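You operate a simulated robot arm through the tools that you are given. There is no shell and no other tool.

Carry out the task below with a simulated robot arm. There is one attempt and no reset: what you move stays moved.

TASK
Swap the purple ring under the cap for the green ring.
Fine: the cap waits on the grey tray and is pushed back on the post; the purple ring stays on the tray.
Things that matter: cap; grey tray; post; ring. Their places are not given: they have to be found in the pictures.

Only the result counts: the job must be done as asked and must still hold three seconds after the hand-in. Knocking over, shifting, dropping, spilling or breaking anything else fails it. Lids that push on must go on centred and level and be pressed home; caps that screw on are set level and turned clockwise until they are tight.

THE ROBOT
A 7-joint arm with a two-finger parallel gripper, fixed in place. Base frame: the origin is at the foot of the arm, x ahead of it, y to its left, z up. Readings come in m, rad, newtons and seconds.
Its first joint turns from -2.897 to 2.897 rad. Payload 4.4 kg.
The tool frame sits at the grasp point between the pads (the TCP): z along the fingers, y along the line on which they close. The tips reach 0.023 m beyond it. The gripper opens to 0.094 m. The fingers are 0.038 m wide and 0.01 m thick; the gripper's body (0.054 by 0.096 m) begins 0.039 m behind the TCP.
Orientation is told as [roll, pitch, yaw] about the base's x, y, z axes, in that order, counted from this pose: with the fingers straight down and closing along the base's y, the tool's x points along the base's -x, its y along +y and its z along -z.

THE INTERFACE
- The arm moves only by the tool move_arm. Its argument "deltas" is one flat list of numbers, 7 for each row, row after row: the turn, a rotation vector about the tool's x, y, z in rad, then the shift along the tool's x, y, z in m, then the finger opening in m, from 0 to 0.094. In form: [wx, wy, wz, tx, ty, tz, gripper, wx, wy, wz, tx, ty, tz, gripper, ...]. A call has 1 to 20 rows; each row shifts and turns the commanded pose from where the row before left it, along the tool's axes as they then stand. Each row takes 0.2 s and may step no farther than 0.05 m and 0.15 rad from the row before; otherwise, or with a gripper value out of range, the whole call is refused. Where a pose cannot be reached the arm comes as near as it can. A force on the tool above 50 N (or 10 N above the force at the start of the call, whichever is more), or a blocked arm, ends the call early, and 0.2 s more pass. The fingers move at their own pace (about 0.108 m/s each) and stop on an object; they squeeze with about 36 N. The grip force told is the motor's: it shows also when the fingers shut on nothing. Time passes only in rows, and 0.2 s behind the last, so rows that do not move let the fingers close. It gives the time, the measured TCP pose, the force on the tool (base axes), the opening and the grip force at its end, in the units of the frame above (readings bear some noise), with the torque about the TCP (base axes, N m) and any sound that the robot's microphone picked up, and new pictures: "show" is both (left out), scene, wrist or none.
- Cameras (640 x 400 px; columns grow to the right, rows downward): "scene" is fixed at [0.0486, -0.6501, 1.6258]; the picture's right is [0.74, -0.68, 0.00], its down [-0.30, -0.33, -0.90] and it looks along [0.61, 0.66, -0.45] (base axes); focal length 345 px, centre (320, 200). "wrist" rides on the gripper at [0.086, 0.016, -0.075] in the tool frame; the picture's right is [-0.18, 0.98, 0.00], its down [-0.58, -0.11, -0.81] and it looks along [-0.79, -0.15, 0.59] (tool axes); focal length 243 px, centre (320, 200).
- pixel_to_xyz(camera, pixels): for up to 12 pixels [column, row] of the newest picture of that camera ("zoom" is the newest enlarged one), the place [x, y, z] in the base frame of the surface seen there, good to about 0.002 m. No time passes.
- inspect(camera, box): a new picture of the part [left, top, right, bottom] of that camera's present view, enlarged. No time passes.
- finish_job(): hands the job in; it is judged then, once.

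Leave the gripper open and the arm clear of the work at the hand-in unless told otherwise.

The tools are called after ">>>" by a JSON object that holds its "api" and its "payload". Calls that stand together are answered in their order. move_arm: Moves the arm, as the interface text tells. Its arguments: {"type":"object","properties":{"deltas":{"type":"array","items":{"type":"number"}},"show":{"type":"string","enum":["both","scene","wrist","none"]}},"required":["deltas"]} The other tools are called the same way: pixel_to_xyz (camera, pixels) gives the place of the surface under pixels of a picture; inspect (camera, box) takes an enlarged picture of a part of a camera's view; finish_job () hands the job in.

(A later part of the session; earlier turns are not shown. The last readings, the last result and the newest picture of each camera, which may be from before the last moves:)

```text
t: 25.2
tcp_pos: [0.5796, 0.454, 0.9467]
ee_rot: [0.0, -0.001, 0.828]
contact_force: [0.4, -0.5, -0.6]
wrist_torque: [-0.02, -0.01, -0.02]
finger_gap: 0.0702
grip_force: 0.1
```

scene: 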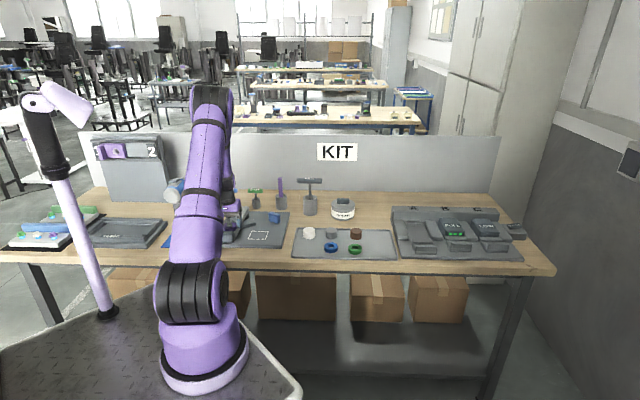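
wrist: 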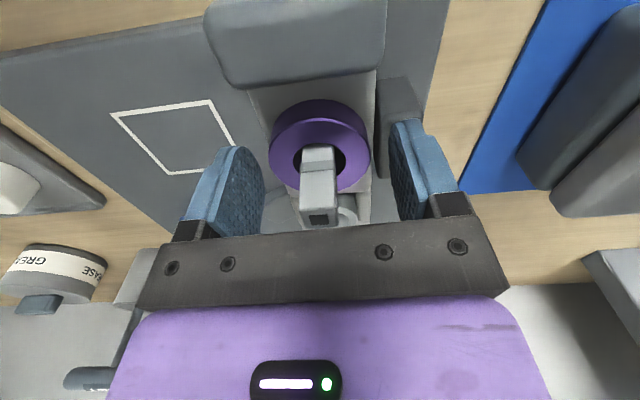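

I'll enlarge to compare the ring and the pads and check the clearances to the left block.

>>> {"api": "inspect", "payload": {"camera": "wrist", "box": [190, 70, 450, 240]}}

>>> {"api": "inspect", "payload": {"camera": "scene", "box": [205, 195, 275, 250]}}

```text
2.35 times, centred on (320, 155) of wrist
```

zoom: 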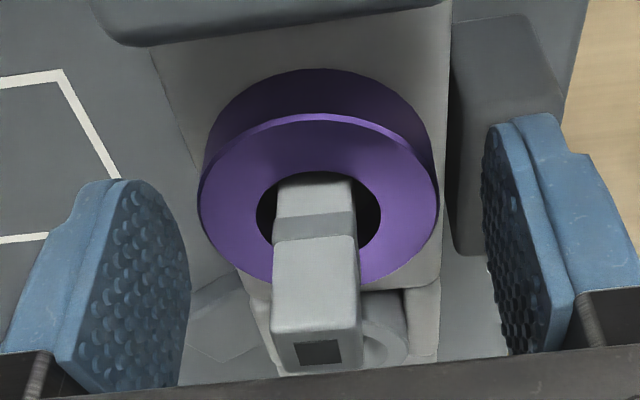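

```text
7.27 times, centred on (240, 222) of scene
```

zoom: 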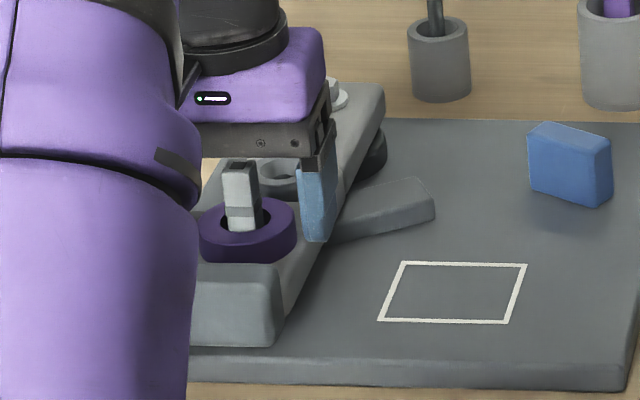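

Both pads are clear of the ring. I'll measure pads and ring edges in the same wrist picture to centre before closing.

>>> {"api": "pixel_to_xyz", "payload": {"camera": "wrist", "pixels": [[254, 180], [250, 165], [258, 195], [396, 163], [400, 180], [405, 195], [271, 158], [368, 158], [319, 122], [305, 187], [310, 110], [362, 130]]}}

```text
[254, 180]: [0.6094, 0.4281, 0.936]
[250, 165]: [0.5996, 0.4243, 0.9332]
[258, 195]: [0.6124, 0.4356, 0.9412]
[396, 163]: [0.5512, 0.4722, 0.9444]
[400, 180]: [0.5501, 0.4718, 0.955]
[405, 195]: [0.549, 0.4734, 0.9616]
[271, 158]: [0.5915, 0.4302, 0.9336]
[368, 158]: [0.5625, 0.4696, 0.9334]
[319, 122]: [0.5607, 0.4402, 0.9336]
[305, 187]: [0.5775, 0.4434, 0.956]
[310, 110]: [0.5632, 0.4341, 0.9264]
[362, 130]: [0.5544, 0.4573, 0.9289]
```

The pads' middle (−0.1226) and the ring's middle (−0.1221) agree to half a millimetre. I lower 3 mm more and close on the ring.

>>> {"api": "move_arm", "payload": {"deltas": [0, 0, 0, 0, 0, 0.003, 0.07, 0, 0, 0, 0, 0, 0, 0.07, 0, 0, 0, 0, 0, 0, 0.056, 0, 0, 0, 0, 0, 0, 0.0, 0, 0, 0, 0, 0, 0, 0.0, 0, 0, 0, 0, 0, 0, 0.0]}}

```text
t: 26.6
tcp_pos: [0.5807, 0.4532, 0.9442]
ee_rot: [-0.002, -0.001, 0.827]
contact_force: [-0.8, 1.0, 0.8]
wrist_torque: [0.0, 0.01, 0.01]
finger_gap: 0.0505
grip_force: 36.7
```

scene: 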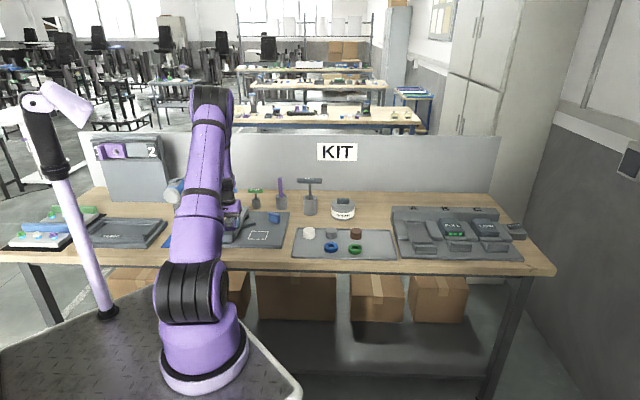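
wrist: 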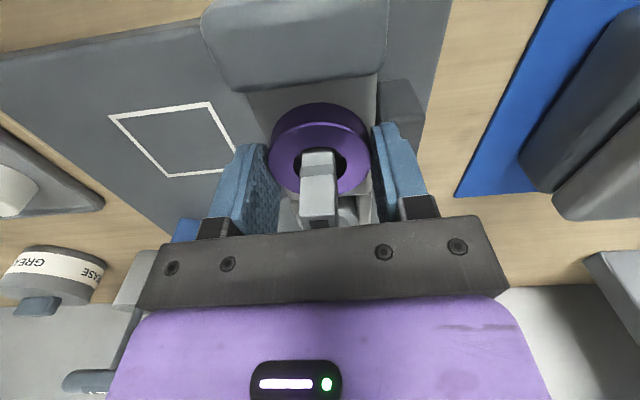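

The ring is gripped (0.0505 m, no side force). I lift it straight up, slowly at first, until it clears the post top (z 0.967).

>>> {"api": "move_arm", "payload": {"deltas": [0, 0, 0, 0, 0, -0.001, 0.0, 0, 0, 0, 0, 0, -0.002, 0.0, 0, 0, 0, 0, 0, -0.003, 0.0, 0, 0, 0, 0, 0, -0.005, 0.0, 0, 0, 0, 0, 0, -0.008, 0.0, 0, 0, 0, 0, 0, -0.01, 0.0, 0, 0, 0, 0, 0, -0.02, 0.0, 0, 0, 0, 0, 0, -0.025, 0.0, 0, 0, 0, 0, 0, -0.03, 0.0, 0, 0, 0, 0, 0, 0, 0.0]}}

```text
t: 28.8
tcp_pos: [0.5785, 0.4516, 1.0483]
ee_rot: [0.001, 0.001, 0.829]
contact_force: [-1.4, 0.1, -1.9]
wrist_torque: [0.0, -0.02, -0.01]
finger_gap: 0.0505
grip_force: 36.1
```

scene: 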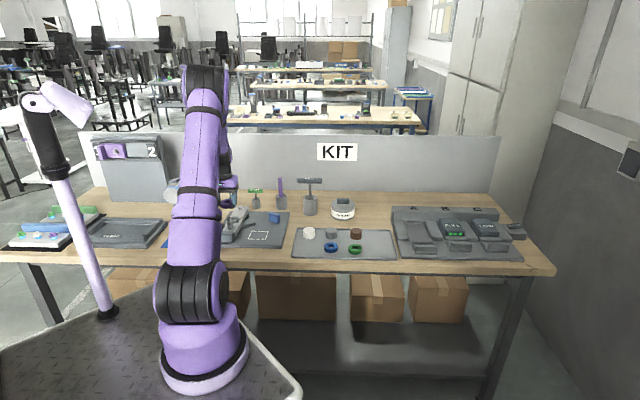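
wrist: 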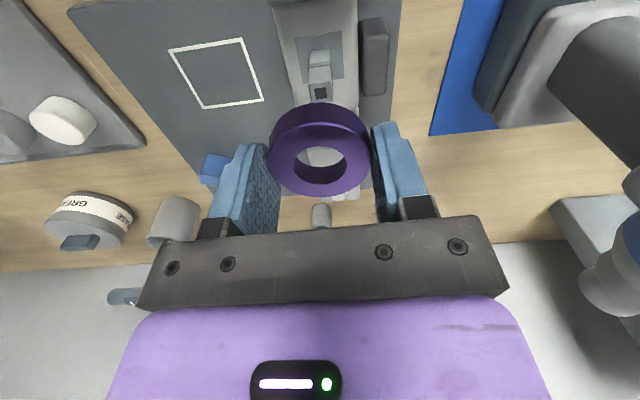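

The purple ring is off the post. I carry it to the front part of the tray's free strip, in front of the cap: tool −y 0.31 m and +x 0.0605 m at this height.

>>> {"api": "move_arm", "payload": {"deltas": [0, 0, 0, 0.0075, -0.02, 0, 0.0, 0, 0, 0, 0.0075, -0.04, 0, 0.0, 0, 0, 0, 0.0075, -0.042, 0, 0.0, 0, 0, 0, 0.0075, -0.042, 0, 0.0, 0, 0, 0, 0.0075, -0.042, 0, 0.0, 0, 0, 0, 0.0075, -0.042, 0, 0.0, 0, 0, 0, 0.0075, -0.042, 0, 0.0, 0, 0, 0, 0.008, -0.04, 0, 0.0, 0, 0, 0, 0, 0, 0, 0.0, 0, 0, 0, 0, 0, 0, 0.0]}}

```text
t: 31.0
tcp_pos: [0.7686, 0.1991, 1.0485]
ee_rot: [-0.001, 0.001, 0.83]
contact_force: [0.1, 0.1, -1.6]
wrist_torque: [0.0, 0.02, 0.02]
finger_gap: 0.0509
grip_force: 36.2
```

scene: 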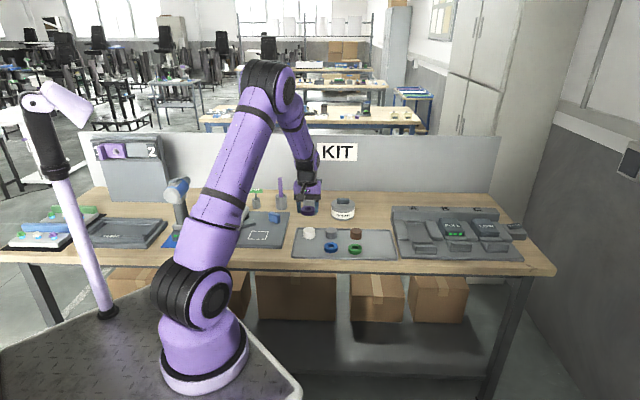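
wrist: 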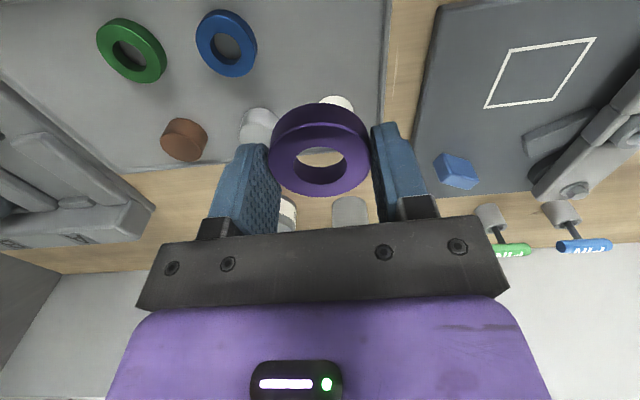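

Good view of the other rings here too. I'll measure the green ring's and blue ring's outlines and the tray edge.

>>> {"api": "inspect", "payload": {"camera": "wrist", "box": [80, 0, 280, 125]}}

```text
3.20 times, centred on (180, 62) of wrist
```

zoom: 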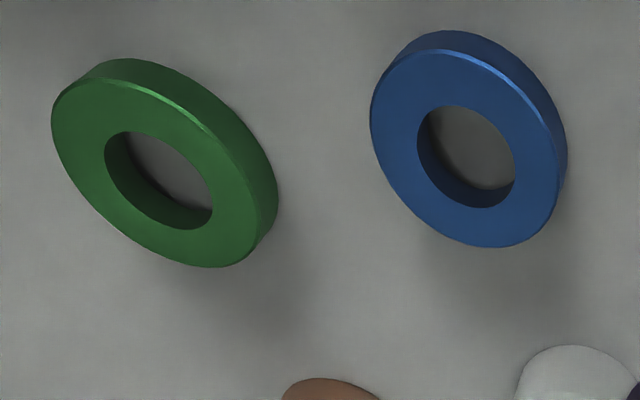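

Both rings are clear in the enlargement. I'll sample opposite points on the green ring's top face and the blue ring's.

>>> {"api": "pixel_to_xyz", "payload": {"camera": "zoom", "pixels": [[62, 105], [242, 250], [195, 125], [108, 212], [115, 88], [190, 255], [235, 175], [70, 160], [390, 75], [540, 215], [500, 90], [410, 195]]}}

```text
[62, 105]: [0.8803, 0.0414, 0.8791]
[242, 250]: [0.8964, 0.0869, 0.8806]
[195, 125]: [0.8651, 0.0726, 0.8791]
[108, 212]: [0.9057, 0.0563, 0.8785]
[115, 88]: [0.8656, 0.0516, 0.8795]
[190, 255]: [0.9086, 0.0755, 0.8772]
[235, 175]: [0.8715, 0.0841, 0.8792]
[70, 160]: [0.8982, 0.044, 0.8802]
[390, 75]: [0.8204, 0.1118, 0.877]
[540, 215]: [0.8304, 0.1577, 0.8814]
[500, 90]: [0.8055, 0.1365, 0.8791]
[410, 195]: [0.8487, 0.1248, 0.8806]
```

Green ring centre ≈ (0.8864, 0.0641), top z≈0.879; blue ring ≈ (0.826, 0.133). The purple ring's landing place is clear of them by 3.5 cm. I lower it to about 2 cm above the tray.

>>> {"api": "move_arm", "payload": {"deltas": [0, 0, 0, 0, 0, 0.03, 0.0, 0, 0, 0, 0, 0, 0.035, 0.0, 0, 0, 0, 0, 0, 0.035, 0.0, 0, 0, 0, 0, 0, 0.025, 0.0, 0, 0, 0, 0, 0, 0.012, 0.0, 0, 0, 0, 0, 0, 0, 0.0]}}

```text
t: 32.4
tcp_pos: [0.7665, 0.1986, 0.9097]
ee_rot: [0.001, 0.0, 0.83]
contact_force: [0.0, 0.0, -1.4]
wrist_torque: [-0.01, -0.01, 0.0]
finger_gap: 0.0508
grip_force: 36.0
```

scene: 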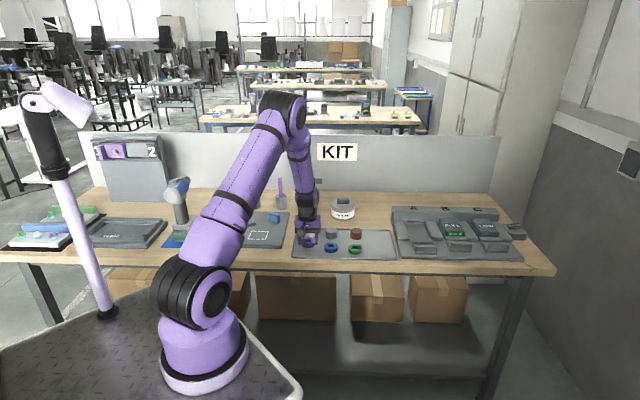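
wrist: 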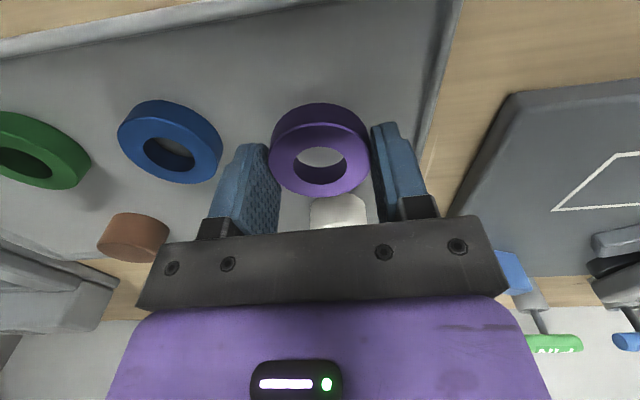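

Clear all round. I lower 14 mm, then 1 mm steps until contact.

>>> {"api": "move_arm", "payload": {"deltas": [0, 0, 0, 0, 0, 0.006, 0.0, 0, 0, 0, 0, 0, 0.005, 0.0, 0, 0, 0, 0, 0, 0.003, 0.0, 0, 0, 0, 0, 0, 0.002, 0.0, 0, 0, 0, 0, 0, 0, 0.0], "show": "wrist"}}

```text
t: 33.6
tcp_pos: [0.7661, 0.1999, 0.8952]
ee_rot: [-0.002, 0.0, 0.829]
contact_force: [-0.3, -0.6, -1.4]
wrist_torque: [0.03, -0.01, 0.04]
finger_gap: 0.0507
grip_force: 36.1
```

wrist: 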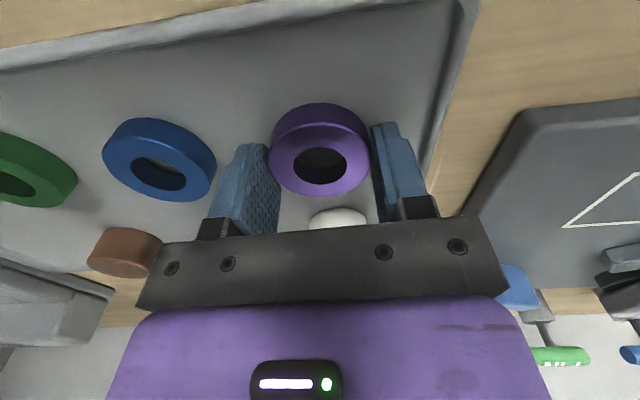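

No contact yet at z 0.895. I keep on with 1 mm steps.

>>> {"api": "move_arm", "payload": {"deltas": [0, 0, 0, 0, 0, 0.001, 0.0, 0, 0, 0, 0, 0, 0.001, 0.0, 0, 0, 0, 0, 0, 0.001, 0.0, 0, 0, 0, 0, 0, 0, 0.0], "show": "none"}}

```text
t: 34.6
tcp_pos: [0.7666, 0.1998, 0.8914]
ee_rot: [0.0, 0.0, 0.83]
contact_force: [0.0, -1.0, -1.5]
wrist_torque: [0.01, 0.04, 0.01]
finger_gap: 0.0507
grip_force: 35.6
```

>>> {"api": "move_arm", "payload": {"deltas": [0, 0, 0, 0, 0, 0.001, 0.0, 0, 0, 0, 0, 0, 0, 0.0, 0, 0, 0, 0, 0, 0, 0.0], "show": "none"}}

```text
t: 35.4
tcp_pos: [0.7663, 0.1994, 0.8906]
ee_rot: [0.0, 0.002, 0.828]
contact_force: [1.3, -0.8, 4.7]
wrist_torque: [-0.07, 0.01, 0.01]
finger_gap: 0.0509
grip_force: 36.2
```

Contact at TCP z≈0.8905 (4.7 N). The purple ring is on the tray; I open to 0.062 m and lift straight up.

>>> {"api": "move_arm", "payload": {"deltas": [0, 0, 0, 0, 0, 0, 0.062, 0, 0, 0, 0, 0, 0, 0.062, 0, 0, 0, 0, 0, -0.01, 0.062, 0, 0, 0, 0, 0, -0.03, 0.062, 0, 0, 0, 0, 0, -0.04, 0.062, 0, 0, 0, 0, 0, -0.03, 0.062, 0, 0, 0, 0, 0, 0, 0.07]}}

```text
t: 37.0
tcp_pos: [0.7677, 0.1998, 1.0013]
ee_rot: [-0.001, 0.0, 0.829]
contact_force: [0.1, 0.3, 0.9]
wrist_torque: [0.01, 0.0, -0.02]
finger_gap: 0.0698
grip_force: 0.1
```

scene: 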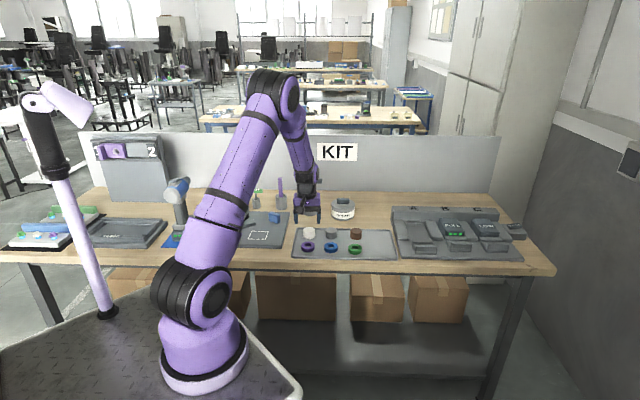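
wrist: 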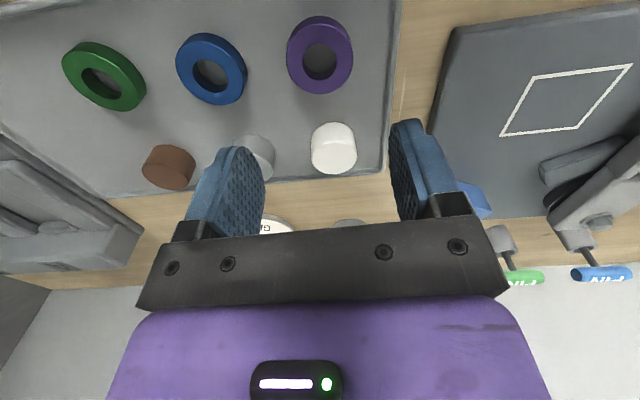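

The purple ring lies flat on the tray. Next the green ring: I move 18 cm along tool −y and 2 cm toward the front, at z≈1.0, open 0.07 m.

>>> {"api": "move_arm", "payload": {"deltas": [0, 0, 0, 0.0039, -0.0296, 0, 0.07, 0, 0, 0, 0.0039, -0.04, 0, 0.07, 0, 0, 0, 0.0039, -0.04, 0, 0.07, 0, 0, 0, 0.0039, -0.04, 0, 0.07, 0, 0, 0, 0.0039, -0.03, 0, 0.07, 0, 0, 0, 0, 0, 0, 0.07, 0, 0, 0, 0, 0, 0, 0.07]}}

```text
t: 38.6
tcp_pos: [0.8861, 0.0647, 0.9995]
ee_rot: [0.0, 0.0, 0.828]
contact_force: [-0.2, -0.6, 0.6]
wrist_torque: [-0.03, 0.02, -0.05]
finger_gap: 0.0701
grip_force: 0.0
```

scene: 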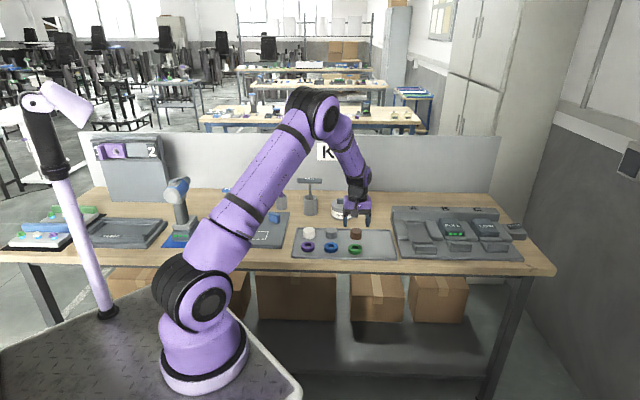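
wrist: 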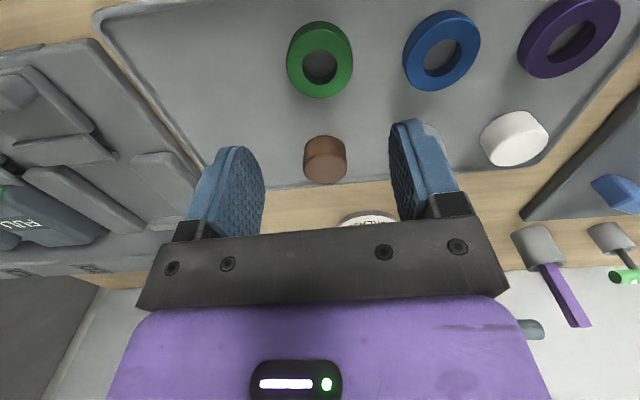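

I'm above the green ring at (320,60) in the wrist picture. I'll enlarge it and measure its centre again from here.

>>> {"api": "inspect", "payload": {"camera": "wrist", "box": [270, 5, 430, 115]}}

```text
3.64 times, centred on (350, 60) of wrist
```

zoom: 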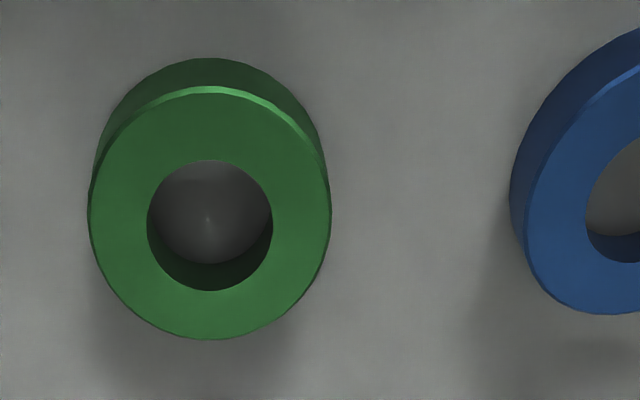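

The ring's top face spans columns 88–332 and rows 88–340. I'll take opposite points.

>>> {"api": "pixel_to_xyz", "payload": {"camera": "zoom", "pixels": [[97, 222], [323, 222], [210, 97], [210, 332], [130, 135], [290, 300], [290, 135], [130, 300], [148, 222], [272, 222], [210, 160], [210, 290]]}}

```text
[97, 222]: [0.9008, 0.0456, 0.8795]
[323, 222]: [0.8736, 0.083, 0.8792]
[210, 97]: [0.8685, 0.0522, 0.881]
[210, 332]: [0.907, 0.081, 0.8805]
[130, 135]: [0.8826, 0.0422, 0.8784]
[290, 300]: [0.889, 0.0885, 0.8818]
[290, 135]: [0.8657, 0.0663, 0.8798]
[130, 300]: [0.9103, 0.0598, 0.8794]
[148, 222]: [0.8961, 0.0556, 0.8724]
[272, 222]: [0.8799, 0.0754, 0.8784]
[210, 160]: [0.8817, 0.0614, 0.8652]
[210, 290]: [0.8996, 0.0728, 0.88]
```

Green ring centre ≈ (0.8872, 0.0648); I'm within 1 mm. I lower to TCP z≈0.8915 (tips ≈4.5 mm above the tray floor) and then check.

>>> {"api": "move_arm", "payload": {"deltas": [0, 0, 0, -0.0008, -0.0007, 0.02, 0.07, 0, 0, 0, 0, 0, 0.03, 0.07, 0, 0, 0, 0, 0, 0.03, 0.07, 0, 0, 0, 0, 0, 0.018, 0.07, 0, 0, 0, 0, 0, 0.01, 0.07, 0, 0, 0, 0, 0, 0, 0.07, 0, 0, 0, 0, 0, 0, 0.07]}}

```text
t: 40.2
tcp_pos: [0.8863, 0.063, 0.8931]
ee_rot: [0.001, 0.0, 0.827]
contact_force: [0.7, -0.4, 0.1]
wrist_torque: [0.02, 0.0, 0.0]
finger_gap: 0.0702
grip_force: 0.0
```

scene: 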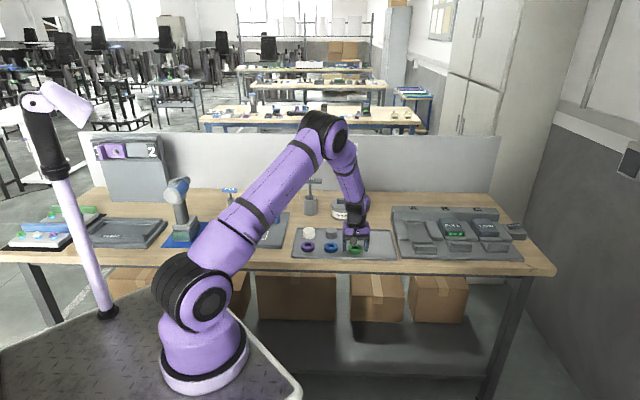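
wrist: 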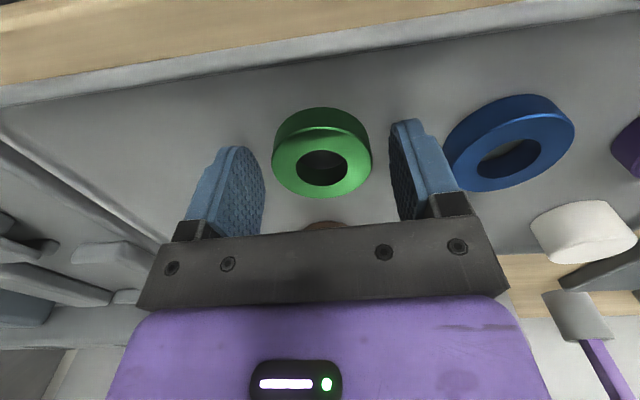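

The ring is centred between the pads (columns 271–371). I lower 2.5 mm more and close.

>>> {"api": "move_arm", "payload": {"deltas": [0, 0, 0, -0.0008, 0.0006, 0.0025, 0.07, 0, 0, 0, 0, 0, 0, 0.07, 0, 0, 0, 0, 0, 0, 0.056, 0, 0, 0, 0, 0, 0, 0.0, 0, 0, 0, 0, 0, 0, 0.0, 0, 0, 0, 0, 0, 0, 0.0]}}

```text
t: 41.6
tcp_pos: [0.8866, 0.0628, 0.8915]
ee_rot: [0.0, -0.002, 0.83]
contact_force: [0.0, -1.0, 0.2]
wrist_torque: [0.03, 0.0, 0.01]
finger_gap: 0.0508
grip_force: 36.5
```

scene: 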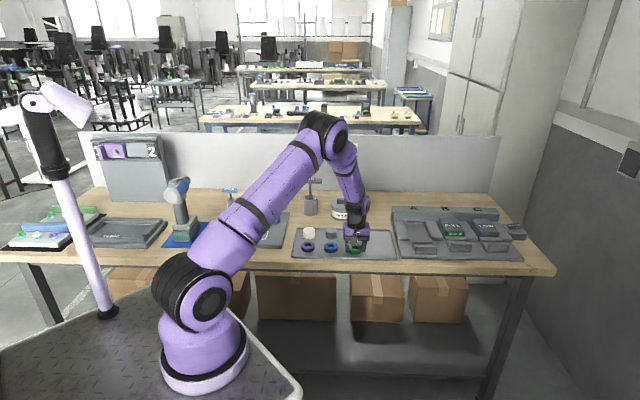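
wrist: 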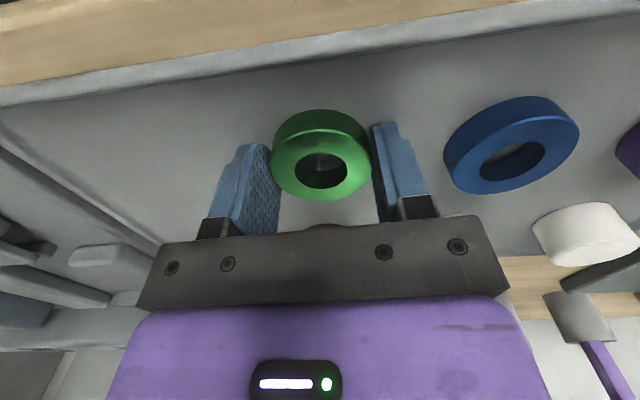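

The green ring is gripped (0.0508 m). I lift it slowly, then to z≈1.05.

>>> {"api": "move_arm", "payload": {"deltas": [0, 0, 0, 0, 0, -0.002, 0.0, 0, 0, 0, 0, 0, -0.008, 0.0, 0, 0, 0, 0, 0, -0.02, 0.0, 0, 0, 0, 0, 0, -0.04, 0.0, 0, 0, 0, 0, 0, -0.04, 0.0, 0, 0, 0, 0, 0, -0.04, 0.0, 0, 0, 0, 0, 0, -0.01, 0.0, 0, 0, 0, 0, 0, 0, 0.0]}}

```text
t: 43.4
tcp_pos: [0.8879, 0.0633, 1.0501]
ee_rot: [0.0, 0.0, 0.829]
contact_force: [1.2, 0.1, -1.3]
wrist_torque: [-0.03, 0.0, 0.02]
finger_gap: 0.0508
grip_force: 36.1
```

scene: 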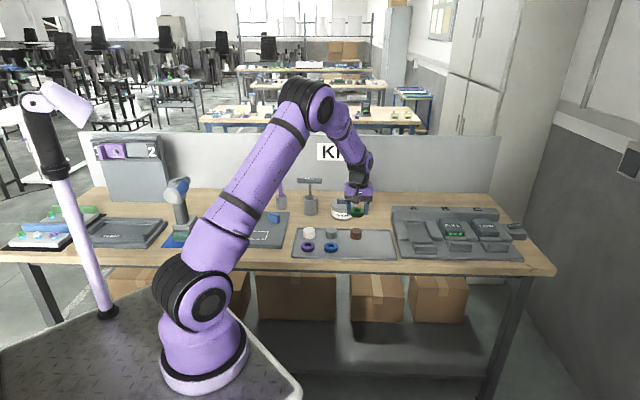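
wrist: 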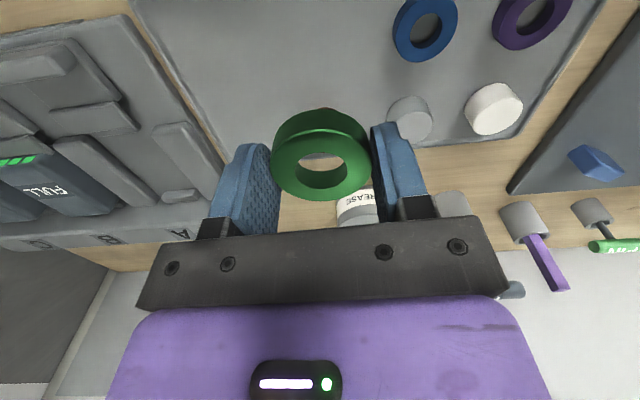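

Ring lifted. I'll measure the held ring's centre relative to the TCP so I can place it over the post exactly.

>>> {"api": "pixel_to_xyz", "payload": {"camera": "wrist", "pixels": [[275, 165], [367, 165], [320, 133], [320, 197], [288, 143], [352, 188], [352, 143], [290, 188], [345, 165], [297, 165], [322, 188], [320, 150]]}}

```text
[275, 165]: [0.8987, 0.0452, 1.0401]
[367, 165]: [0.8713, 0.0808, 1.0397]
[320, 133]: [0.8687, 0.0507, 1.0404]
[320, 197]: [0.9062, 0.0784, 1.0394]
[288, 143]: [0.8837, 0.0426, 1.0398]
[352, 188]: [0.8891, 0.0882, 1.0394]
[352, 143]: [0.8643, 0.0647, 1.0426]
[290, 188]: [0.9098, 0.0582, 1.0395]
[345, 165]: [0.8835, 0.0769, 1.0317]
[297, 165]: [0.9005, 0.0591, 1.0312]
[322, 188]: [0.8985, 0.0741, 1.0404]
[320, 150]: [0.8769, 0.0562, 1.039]
```

The held ring's centre is within 1 mm of the TCP, z 1.024–1.040. I go back over the post: tool +y 0.4897 m, −x 0.0784 m, at this height.

>>> {"api": "move_arm", "payload": {"deltas": [0, 0, 0, -0.0065, 0.03, 0, 0.0, 0, 0, 0, -0.0065, 0.042, 0, 0.0, 0, 0, 0, -0.0065, 0.042, 0, 0.0, 0, 0, 0, -0.0065, 0.042, 0, 0.0, 0, 0, 0, -0.0065, 0.042, 0, 0.0, 0, 0, 0, -0.0065, 0.042, 0, 0.0, 0, 0, 0, -0.0065, 0.042, 0, 0.0, 0, 0, 0, -0.0065, 0.042, 0, 0.0, 0, 0, 0, -0.0066, 0.042, 0, 0.0, 0, 0, 0, -0.0066, 0.042, 0, 0.0, 0, 0, 0, -0.0066, 0.042, 0, 0.0, 0, 0, 0, -0.0066, 0.0397, 0, 0.0, 0, 0, 0, 0, 0, 0, 0.0, 0, 0, 0, 0, 0, 0, 0.0]}}

```text
t: 46.4
tcp_pos: [0.5778, 0.4525, 1.0525]
ee_rot: [-0.001, -0.002, 0.83]
contact_force: [0.0, -0.1, -0.4]
wrist_torque: [0.0, -0.01, 0.01]
finger_gap: 0.0508
grip_force: 36.1
```

scene: 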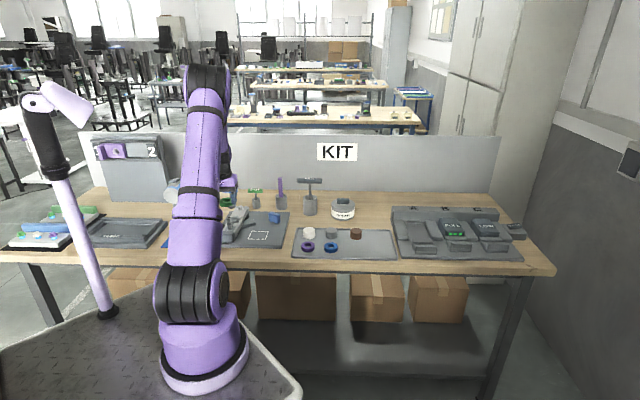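
wrist: 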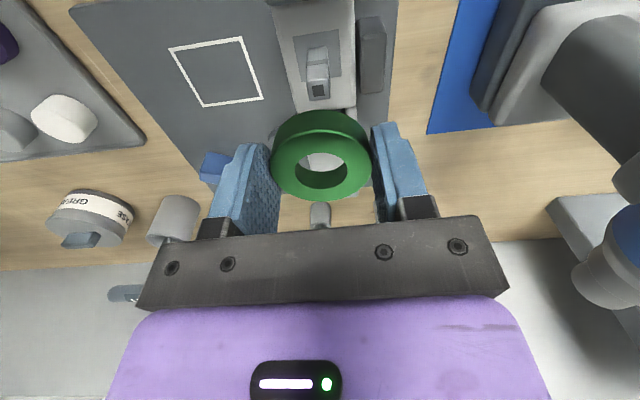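

The ring hangs over the post. I'll measure the ring's rim and the post's top corners in the same view.

>>> {"api": "inspect", "payload": {"camera": "wrist", "box": [280, 30, 360, 110]}}

>>> {"api": "pixel_to_xyz", "payload": {"camera": "wrist", "pixels": [[275, 165], [367, 165], [320, 133], [320, 197], [288, 143], [352, 188], [352, 143], [290, 188]]}}

```text
5.00 times, centred on (320, 70) of wrist
```

zoom: 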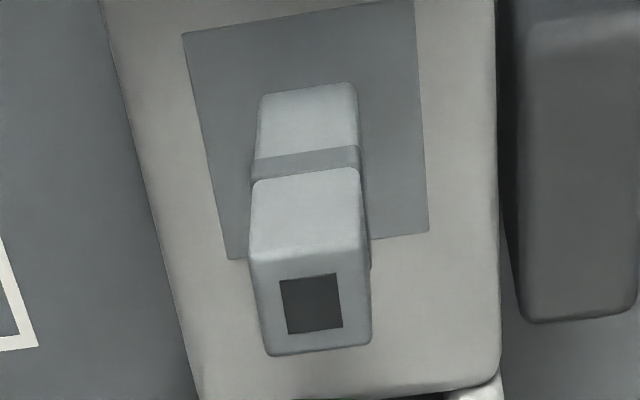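

```text
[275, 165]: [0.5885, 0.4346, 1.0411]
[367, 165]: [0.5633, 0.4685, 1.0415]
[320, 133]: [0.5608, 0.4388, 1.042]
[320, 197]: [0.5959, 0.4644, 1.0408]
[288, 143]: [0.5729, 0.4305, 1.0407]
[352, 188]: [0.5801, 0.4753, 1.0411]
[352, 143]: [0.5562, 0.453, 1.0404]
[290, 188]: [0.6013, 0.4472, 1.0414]
```

>>> {"api": "pixel_to_xyz", "payload": {"camera": "zoom", "pixels": [[311, 303], [258, 265], [360, 255], [275, 348], [364, 335], [311, 262], [311, 342], [265, 305], [364, 297], [300, 130], [311, 225], [400, 200]]}}

```text
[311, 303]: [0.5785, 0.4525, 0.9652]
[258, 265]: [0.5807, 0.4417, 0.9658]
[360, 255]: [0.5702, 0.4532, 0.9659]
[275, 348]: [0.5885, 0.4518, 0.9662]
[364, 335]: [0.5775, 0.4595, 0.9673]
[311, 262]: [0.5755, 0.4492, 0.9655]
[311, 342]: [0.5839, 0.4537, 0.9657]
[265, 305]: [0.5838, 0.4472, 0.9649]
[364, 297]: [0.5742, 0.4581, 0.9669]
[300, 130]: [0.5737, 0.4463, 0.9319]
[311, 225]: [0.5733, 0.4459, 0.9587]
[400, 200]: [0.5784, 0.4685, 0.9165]
```

Post centre (0.5791, 0.4520), ring centre (0.5774, 0.4515): a difference of ~1.7 mm, while the hole has ~3 mm spare at the corners. I correct by −0.9 mm in tool y and −1.5 mm in tool x and lower the ring over the post to TCP z≈0.957.

>>> {"api": "move_arm", "payload": {"deltas": [0, 0, 0, -0.0015, -0.0009, 0, 0.0, 0, 0, 0, 0, 0, 0.02, 0.0, 0, 0, 0, 0, 0, 0.02, 0.0, 0, 0, 0, 0, 0, 0.015, 0.0, 0, 0, 0, 0, 0, 0.015, 0.0, 0, 0, 0, 0, 0, 0.015, 0.0, 0, 0, 0, 0, 0, 0.01, 0.0, 0, 0, 0, 0, 0, 0, 0.0]}}

```text
t: 48.2
tcp_pos: [0.5806, 0.4527, 0.9547]
ee_rot: [-0.001, 0.003, 0.829]
contact_force: [-7.5, -11.0, -1.2]
wrist_torque: [-0.21, 0.06, 0.04]
finger_gap: 0.0507
grip_force: 35.5
```

scene: 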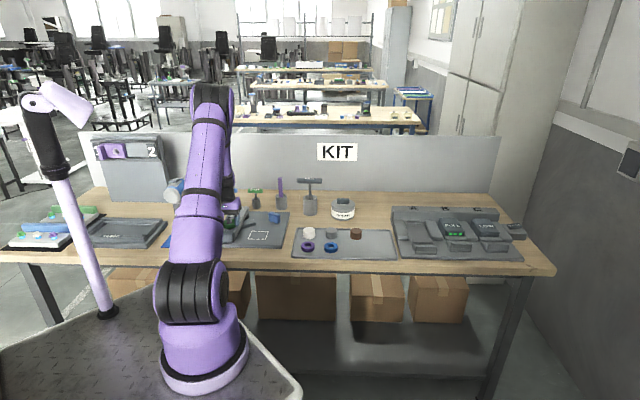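
wrist: 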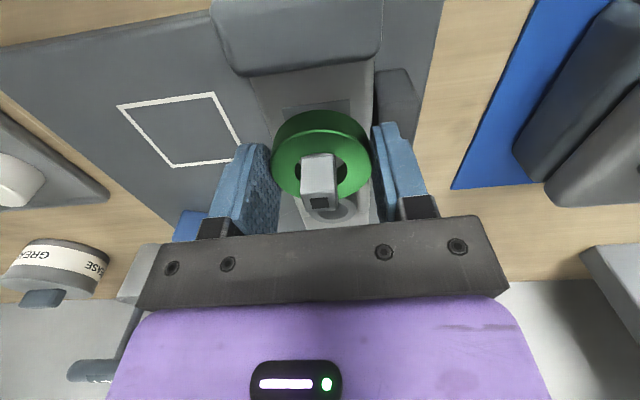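

There's a side force of about 13 N pushing toward the front: the ring's hole is touching the post. I'll look closely before going on.

>>> {"api": "inspect", "payload": {"camera": "wrist", "box": [250, 90, 390, 220]}}

>>> {"api": "inspect", "payload": {"camera": "scene", "box": [210, 195, 270, 245]}}

```text
3.08 times, centred on (320, 155) of wrist
```

zoom: 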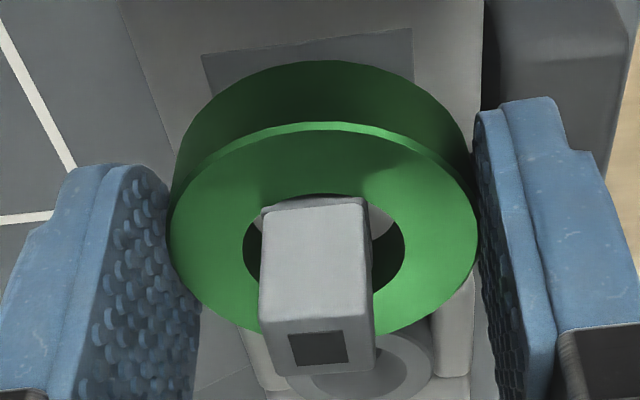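

```text
8.00 times, centred on (240, 220) of scene
```

zoom: 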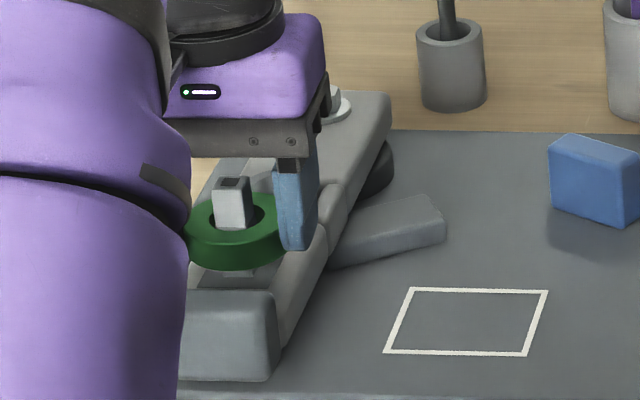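

The post seems to touch the front wall of the ring's hole. I'll measure ring and post together in this picture (zoom pixel → wrist pixel).

>>> {"api": "pixel_to_xyz", "payload": {"camera": "wrist", "pixels": [[275, 165], [367, 165], [320, 133], [320, 197], [288, 143], [352, 188], [352, 143], [290, 188], [318, 175], [318, 160], [318, 202], [319, 151]]}}

>>> {"api": "pixel_to_xyz", "payload": {"camera": "zoom", "pixels": [[233, 183], [233, 215], [232, 195], [195, 232], [275, 225], [232, 245], [240, 260], [225, 205], [243, 205]]}}

```text
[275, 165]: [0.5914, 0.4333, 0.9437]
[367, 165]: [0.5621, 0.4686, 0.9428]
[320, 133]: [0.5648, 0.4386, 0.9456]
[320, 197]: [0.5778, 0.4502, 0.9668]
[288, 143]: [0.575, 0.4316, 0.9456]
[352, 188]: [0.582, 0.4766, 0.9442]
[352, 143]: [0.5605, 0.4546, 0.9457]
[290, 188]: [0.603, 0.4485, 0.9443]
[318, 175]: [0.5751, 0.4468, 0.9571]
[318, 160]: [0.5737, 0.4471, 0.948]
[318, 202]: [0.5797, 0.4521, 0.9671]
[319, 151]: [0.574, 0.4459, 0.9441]
```

```text
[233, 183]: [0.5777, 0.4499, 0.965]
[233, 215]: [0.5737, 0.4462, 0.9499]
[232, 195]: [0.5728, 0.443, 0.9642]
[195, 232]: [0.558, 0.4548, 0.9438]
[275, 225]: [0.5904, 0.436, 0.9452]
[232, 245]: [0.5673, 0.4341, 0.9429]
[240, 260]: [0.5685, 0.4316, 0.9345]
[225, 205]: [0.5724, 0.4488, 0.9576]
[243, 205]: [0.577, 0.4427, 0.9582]
```

Measured: ring centre ≈ (0.579, 0.452), i.e. the ring should have ~3 mm room in front of the post. I'll take a still reading to see whether the side force persists.

>>> {"api": "move_arm", "payload": {"deltas": [0, 0, 0, 0, 0, 0, 0.0, 0, 0, 0, 0, 0, 0, 0.0], "show": "none"}}

```text
t: 48.8
tcp_pos: [0.5798, 0.4524, 0.9559]
ee_rot: [0.0, 0.002, 0.829]
contact_force: [-11.4, -10.9, -3.3]
wrist_torque: [-0.17, 0.16, -0.02]
finger_gap: 0.0507
grip_force: 35.9
```

The force persists: ~16 N toward the front, acting ~15 mm below the TCP, i.e. at the ring. So the ring is too far back. I move 2 mm toward the front (tool +x) and read again.

>>> {"api": "move_arm", "payload": {"deltas": [0, 0, 0, 0.001, 0, 0, 0.0, 0, 0, 0, 0.001, 0, 0, 0.0, 0, 0, 0, 0, 0, 0, 0.0], "show": "wrist"}}

```text
t: 49.6
tcp_pos: [0.5808, 0.4522, 0.9558]
ee_rot: [0.001, -0.002, 0.83]
contact_force: [0.6, -0.4, 0.1]
wrist_torque: [-0.01, 0.0, -0.01]
finger_gap: 0.0507
grip_force: 36.1
```

wrist: 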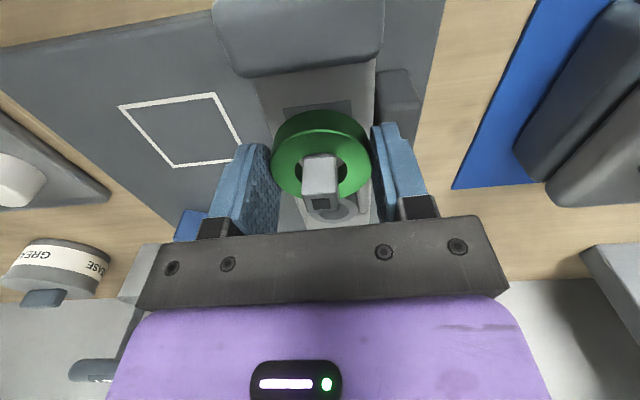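

The force is gone. I enlarge to see the gap between the post and the hole's front wall.

>>> {"api": "inspect", "payload": {"camera": "wrist", "box": [250, 90, 390, 220]}}

```text
3.08 times, centred on (320, 155) of wrist
```

zoom: 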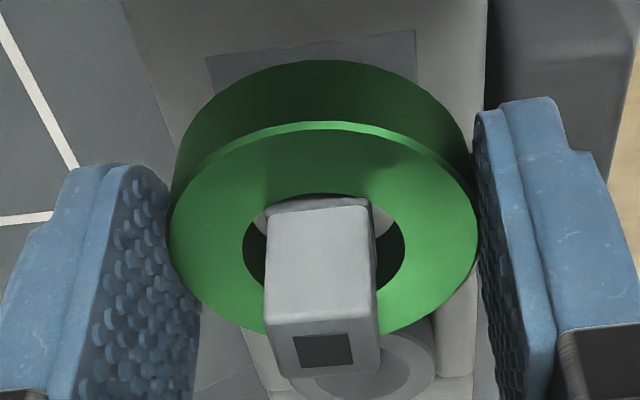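

The post is still close to the hole's front wall. I'll measure hole rim and post face positions from this picture.

>>> {"api": "pixel_to_xyz", "payload": {"camera": "zoom", "pixels": [[238, 250], [410, 250], [320, 188], [250, 215], [397, 215], [322, 133], [178, 235], [470, 235], [320, 215], [320, 260], [320, 320], [320, 350]]}}

```text
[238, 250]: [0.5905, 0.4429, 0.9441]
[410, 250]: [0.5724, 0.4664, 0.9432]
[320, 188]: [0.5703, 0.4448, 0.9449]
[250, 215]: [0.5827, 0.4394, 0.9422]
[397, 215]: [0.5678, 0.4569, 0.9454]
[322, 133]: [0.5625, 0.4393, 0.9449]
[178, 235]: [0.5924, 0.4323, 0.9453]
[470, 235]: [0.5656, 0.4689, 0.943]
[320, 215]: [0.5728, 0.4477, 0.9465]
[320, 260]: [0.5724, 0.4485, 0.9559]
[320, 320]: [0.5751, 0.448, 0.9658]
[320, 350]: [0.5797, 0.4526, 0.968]
```

Hole centre depth ≈0.728 versus post centre ≈0.7244: I move 3.5 mm more toward the front, then lower 8 mm.

>>> {"api": "move_arm", "payload": {"deltas": [0, 0, 0, 0.00175, 0, 0, 0.0, 0, 0, 0, 0.00175, 0, 0, 0.0, 0, 0, 0, 0, 0, 0.003, 0.0, 0, 0, 0, 0, 0, 0.003, 0.0, 0, 0, 0, 0, 0, 0.002, 0.0, 0, 0, 0, 0, 0, 0, 0.0], "show": "wrist"}}

```text
t: 51.0
tcp_pos: [0.5771, 0.4498, 0.9465]
ee_rot: [-0.001, 0.0, 0.829]
contact_force: [0.5, 0.3, -2.1]
wrist_torque: [0.0, 0.01, 0.02]
finger_gap: 0.0508
grip_force: 35.8
```

wrist: 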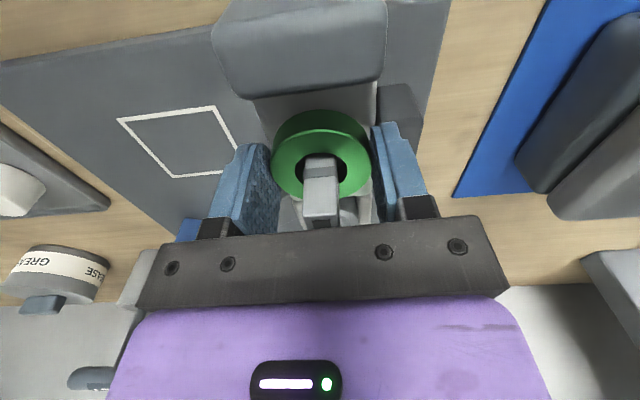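

No side force now, and the post looks centred in the hole. I lower in 1 mm steps to the seat.

>>> {"api": "move_arm", "payload": {"deltas": [0, 0, 0, 0, 0, 0.001, 0.0, 0, 0, 0, 0, 0, 0.001, 0.0, 0, 0, 0, 0, 0, 0, 0.0], "show": "none"}}

>>> {"api": "inspect", "payload": {"camera": "wrist", "box": [250, 90, 390, 220]}}

```text
t: 51.8
tcp_pos: [0.5763, 0.4489, 0.946]
ee_rot: [0.0, 0.002, 0.829]
contact_force: [0.9, -0.1, -1.6]
wrist_torque: [-0.01, -0.02, -0.01]
finger_gap: 0.0508
grip_force: 36.3
```

```text
3.08 times, centred on (320, 155) of wrist
```

zoom: 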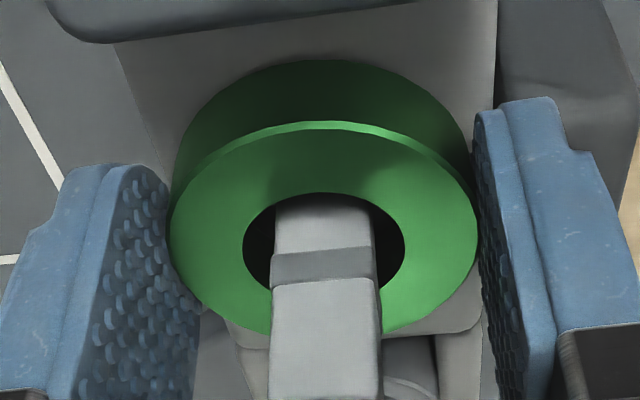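

The post stands in the middle of the hole. No contact yet; I go on down.

>>> {"api": "move_arm", "payload": {"deltas": [0, 0, 0, 0, 0, 0.001, 0.0, 0, 0, 0, 0, 0, 0, 0.0, 0, 0, 0, 0, 0, 0, 0.0], "show": "none"}}

```text
t: 52.6
tcp_pos: [0.5766, 0.4498, 0.9444]
ee_rot: [0.002, 0.0, 0.83]
contact_force: [0.2, -0.2, -1.0]
wrist_torque: [0.02, 0.01, 0.06]
finger_gap: 0.051
grip_force: 36.3
```

>>> {"api": "move_arm", "payload": {"deltas": [0, 0, 0, 0, 0, 0.001, 0.0, 0, 0, 0, 0, 0, 0, 0.0, 0, 0, 0, 0, 0, 0, 0.0], "show": "none"}}

```text
t: 53.4
tcp_pos: [0.5768, 0.4495, 0.9437]
ee_rot: [0.0, -0.001, 0.83]
contact_force: [1.2, -1.5, 4.1]
wrist_torque: [-0.09, -0.03, 0.03]
finger_gap: 0.0506
grip_force: 35.2
```

Contact (4 N): the green ring is on the seat. I open to 0.07 m and lift straight up.

>>> {"api": "move_arm", "payload": {"deltas": [0, 0, 0, 0, 0, 0, 0.066, 0, 0, 0, 0, 0, 0, 0.066, 0, 0, 0, 0, 0, -0.01, 0.066, 0, 0, 0, 0, 0, -0.03, 0.066, 0, 0, 0, 0, 0, -0.04, 0.066, 0, 0, 0, 0, 0, -0.025, 0.066, 0, 0, 0, 0, 0, 0, 0.066]}}

```text
t: 55.0
tcp_pos: [0.577, 0.449, 1.0492]
ee_rot: [0.001, -0.001, 0.828]
contact_force: [-0.7, -0.3, -0.2]
wrist_torque: [0.01, -0.04, 0.0]
finger_gap: 0.0657
grip_force: 0.0
```

scene: 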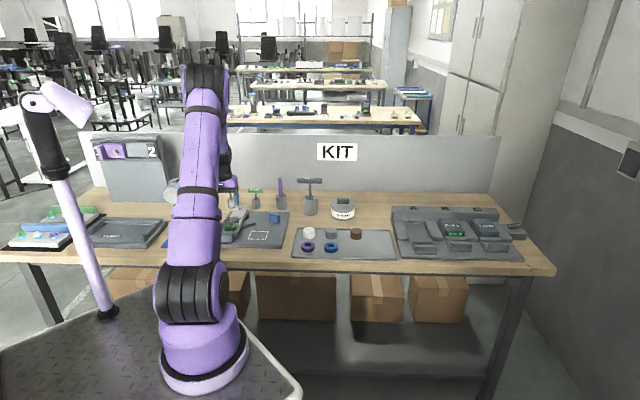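
wrist: 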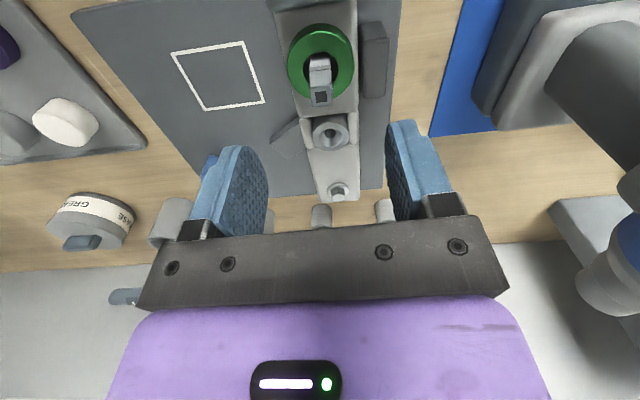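

I check the ring's seating closely in both views.

>>> {"api": "inspect", "payload": {"camera": "wrist", "box": [270, 10, 370, 120]}}

>>> {"api": "inspect", "payload": {"camera": "scene", "box": [205, 195, 275, 250]}}

```text
3.64 times, centred on (320, 65) of wrist
```

zoom: 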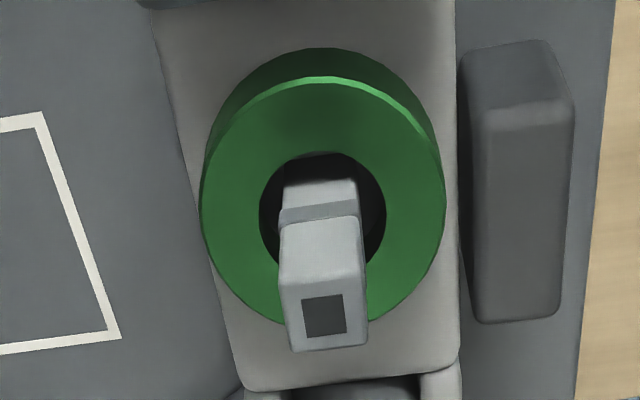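

```text
7.27 times, centred on (240, 222) of scene
```

zoom: 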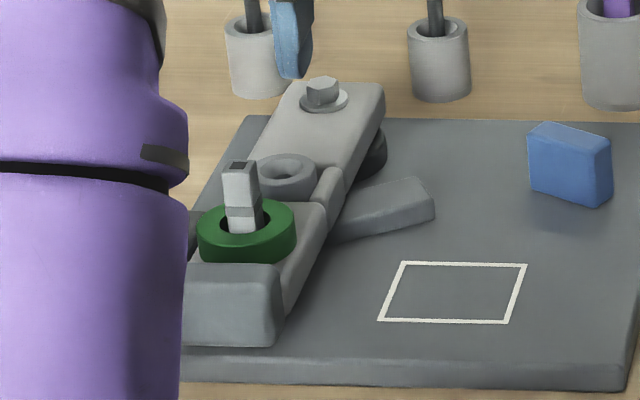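

The green ring lies flat on the seat around the post. Now the cap: I go back over it (tool −y 0.3106, −x 0.033) at this height.

>>> {"api": "move_arm", "payload": {"deltas": [0, 0, 0, -0.0041, -0.0206, 0, 0.066, 0, 0, 0, -0.0041, -0.042, 0, 0.066, 0, 0, 0, -0.0041, -0.042, 0, 0.066, 0, 0, 0, -0.0041, -0.042, 0, 0.066, 0, 0, 0, -0.0041, -0.042, 0, 0.066, 0, 0, 0, -0.0041, -0.042, 0, 0.066, 0, 0, 0, -0.0042, -0.042, 0, 0.066, 0, 0, 0, -0.0042, -0.038, 0, 0.066, 0, 0, 0, 0, 0, 0, 0.066, 0, 0, 0, 0, 0, 0, 0.066]}}

```text
t: 57.2
tcp_pos: [0.8263, 0.2627, 1.0488]
ee_rot: [0.0, 0.001, 0.828]
contact_force: [-0.6, 0.3, 0.4]
wrist_torque: [0.0, 0.01, 0.04]
finger_gap: 0.0658
grip_force: 0.0
```

scene: 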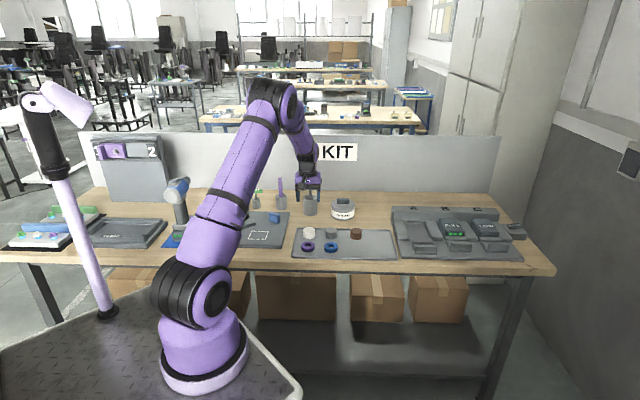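
wrist: 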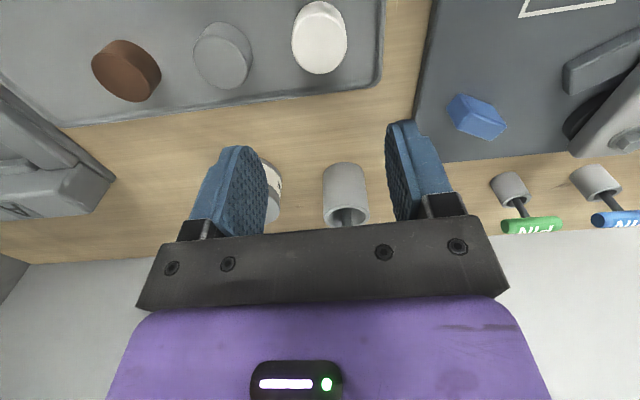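

I'm above the cap at (320,38). I'll enlarge it and check its centre.

>>> {"api": "inspect", "payload": {"camera": "wrist", "box": [260, 0, 380, 100]}}

```text
4.00 times, centred on (320, 50) of wrist
```

zoom: 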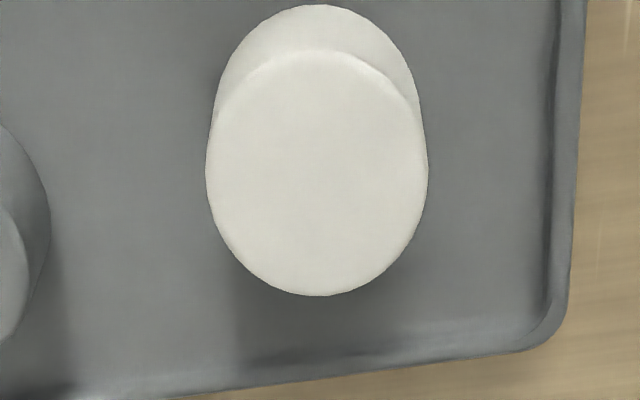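

>>> {"api": "pixel_to_xyz", "payload": {"camera": "zoom", "pixels": [[214, 172], [420, 172], [317, 60], [317, 288], [245, 95], [390, 255], [390, 95], [245, 255], [317, 172]]}}

```text
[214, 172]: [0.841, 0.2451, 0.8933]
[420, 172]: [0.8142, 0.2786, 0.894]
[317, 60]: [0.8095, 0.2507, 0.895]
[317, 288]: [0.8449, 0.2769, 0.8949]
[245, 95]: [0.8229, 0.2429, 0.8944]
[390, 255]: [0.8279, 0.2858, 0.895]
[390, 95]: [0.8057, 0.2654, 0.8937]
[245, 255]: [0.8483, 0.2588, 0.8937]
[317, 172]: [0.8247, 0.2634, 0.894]
```

Cap centre ≈ (0.8268, 0.2630), top 0.894; I'm aligned within 0.6 mm. I lower to z≈0.895 with 0.062 m opening.

>>> {"api": "move_arm", "payload": {"deltas": [0, 0, 0, 0, 0, 0.04, 0.062, 0, 0, 0, 0, 0, 0.04, 0.062, 0, 0, 0, 0, 0, 0.04, 0.062, 0, 0, 0, 0, 0, 0.02, 0.062, 0, 0, 0, 0, 0, 0.012, 0.062, 0, 0, 0, 0, 0, 0.004, 0.062, 0, 0, 0, 0, 0, 0, 0.062, 0, 0, 0, 0, 0, 0, 0.062]}}

```text
t: 59.0
tcp_pos: [0.8285, 0.2628, 0.8925]
ee_rot: [-0.001, 0.001, 0.828]
contact_force: [-0.2, 0.3, 0.9]
wrist_torque: [0.01, 0.02, 0.0]
finger_gap: 0.0618
grip_force: 0.0
```

scene: 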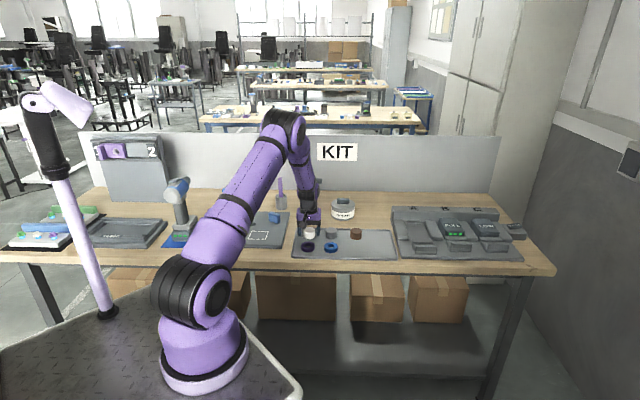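
wrist: 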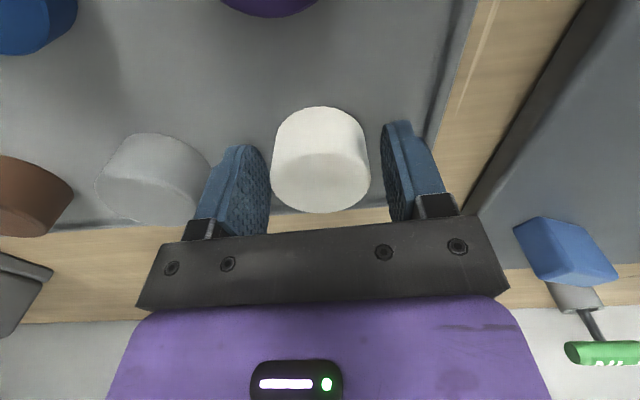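

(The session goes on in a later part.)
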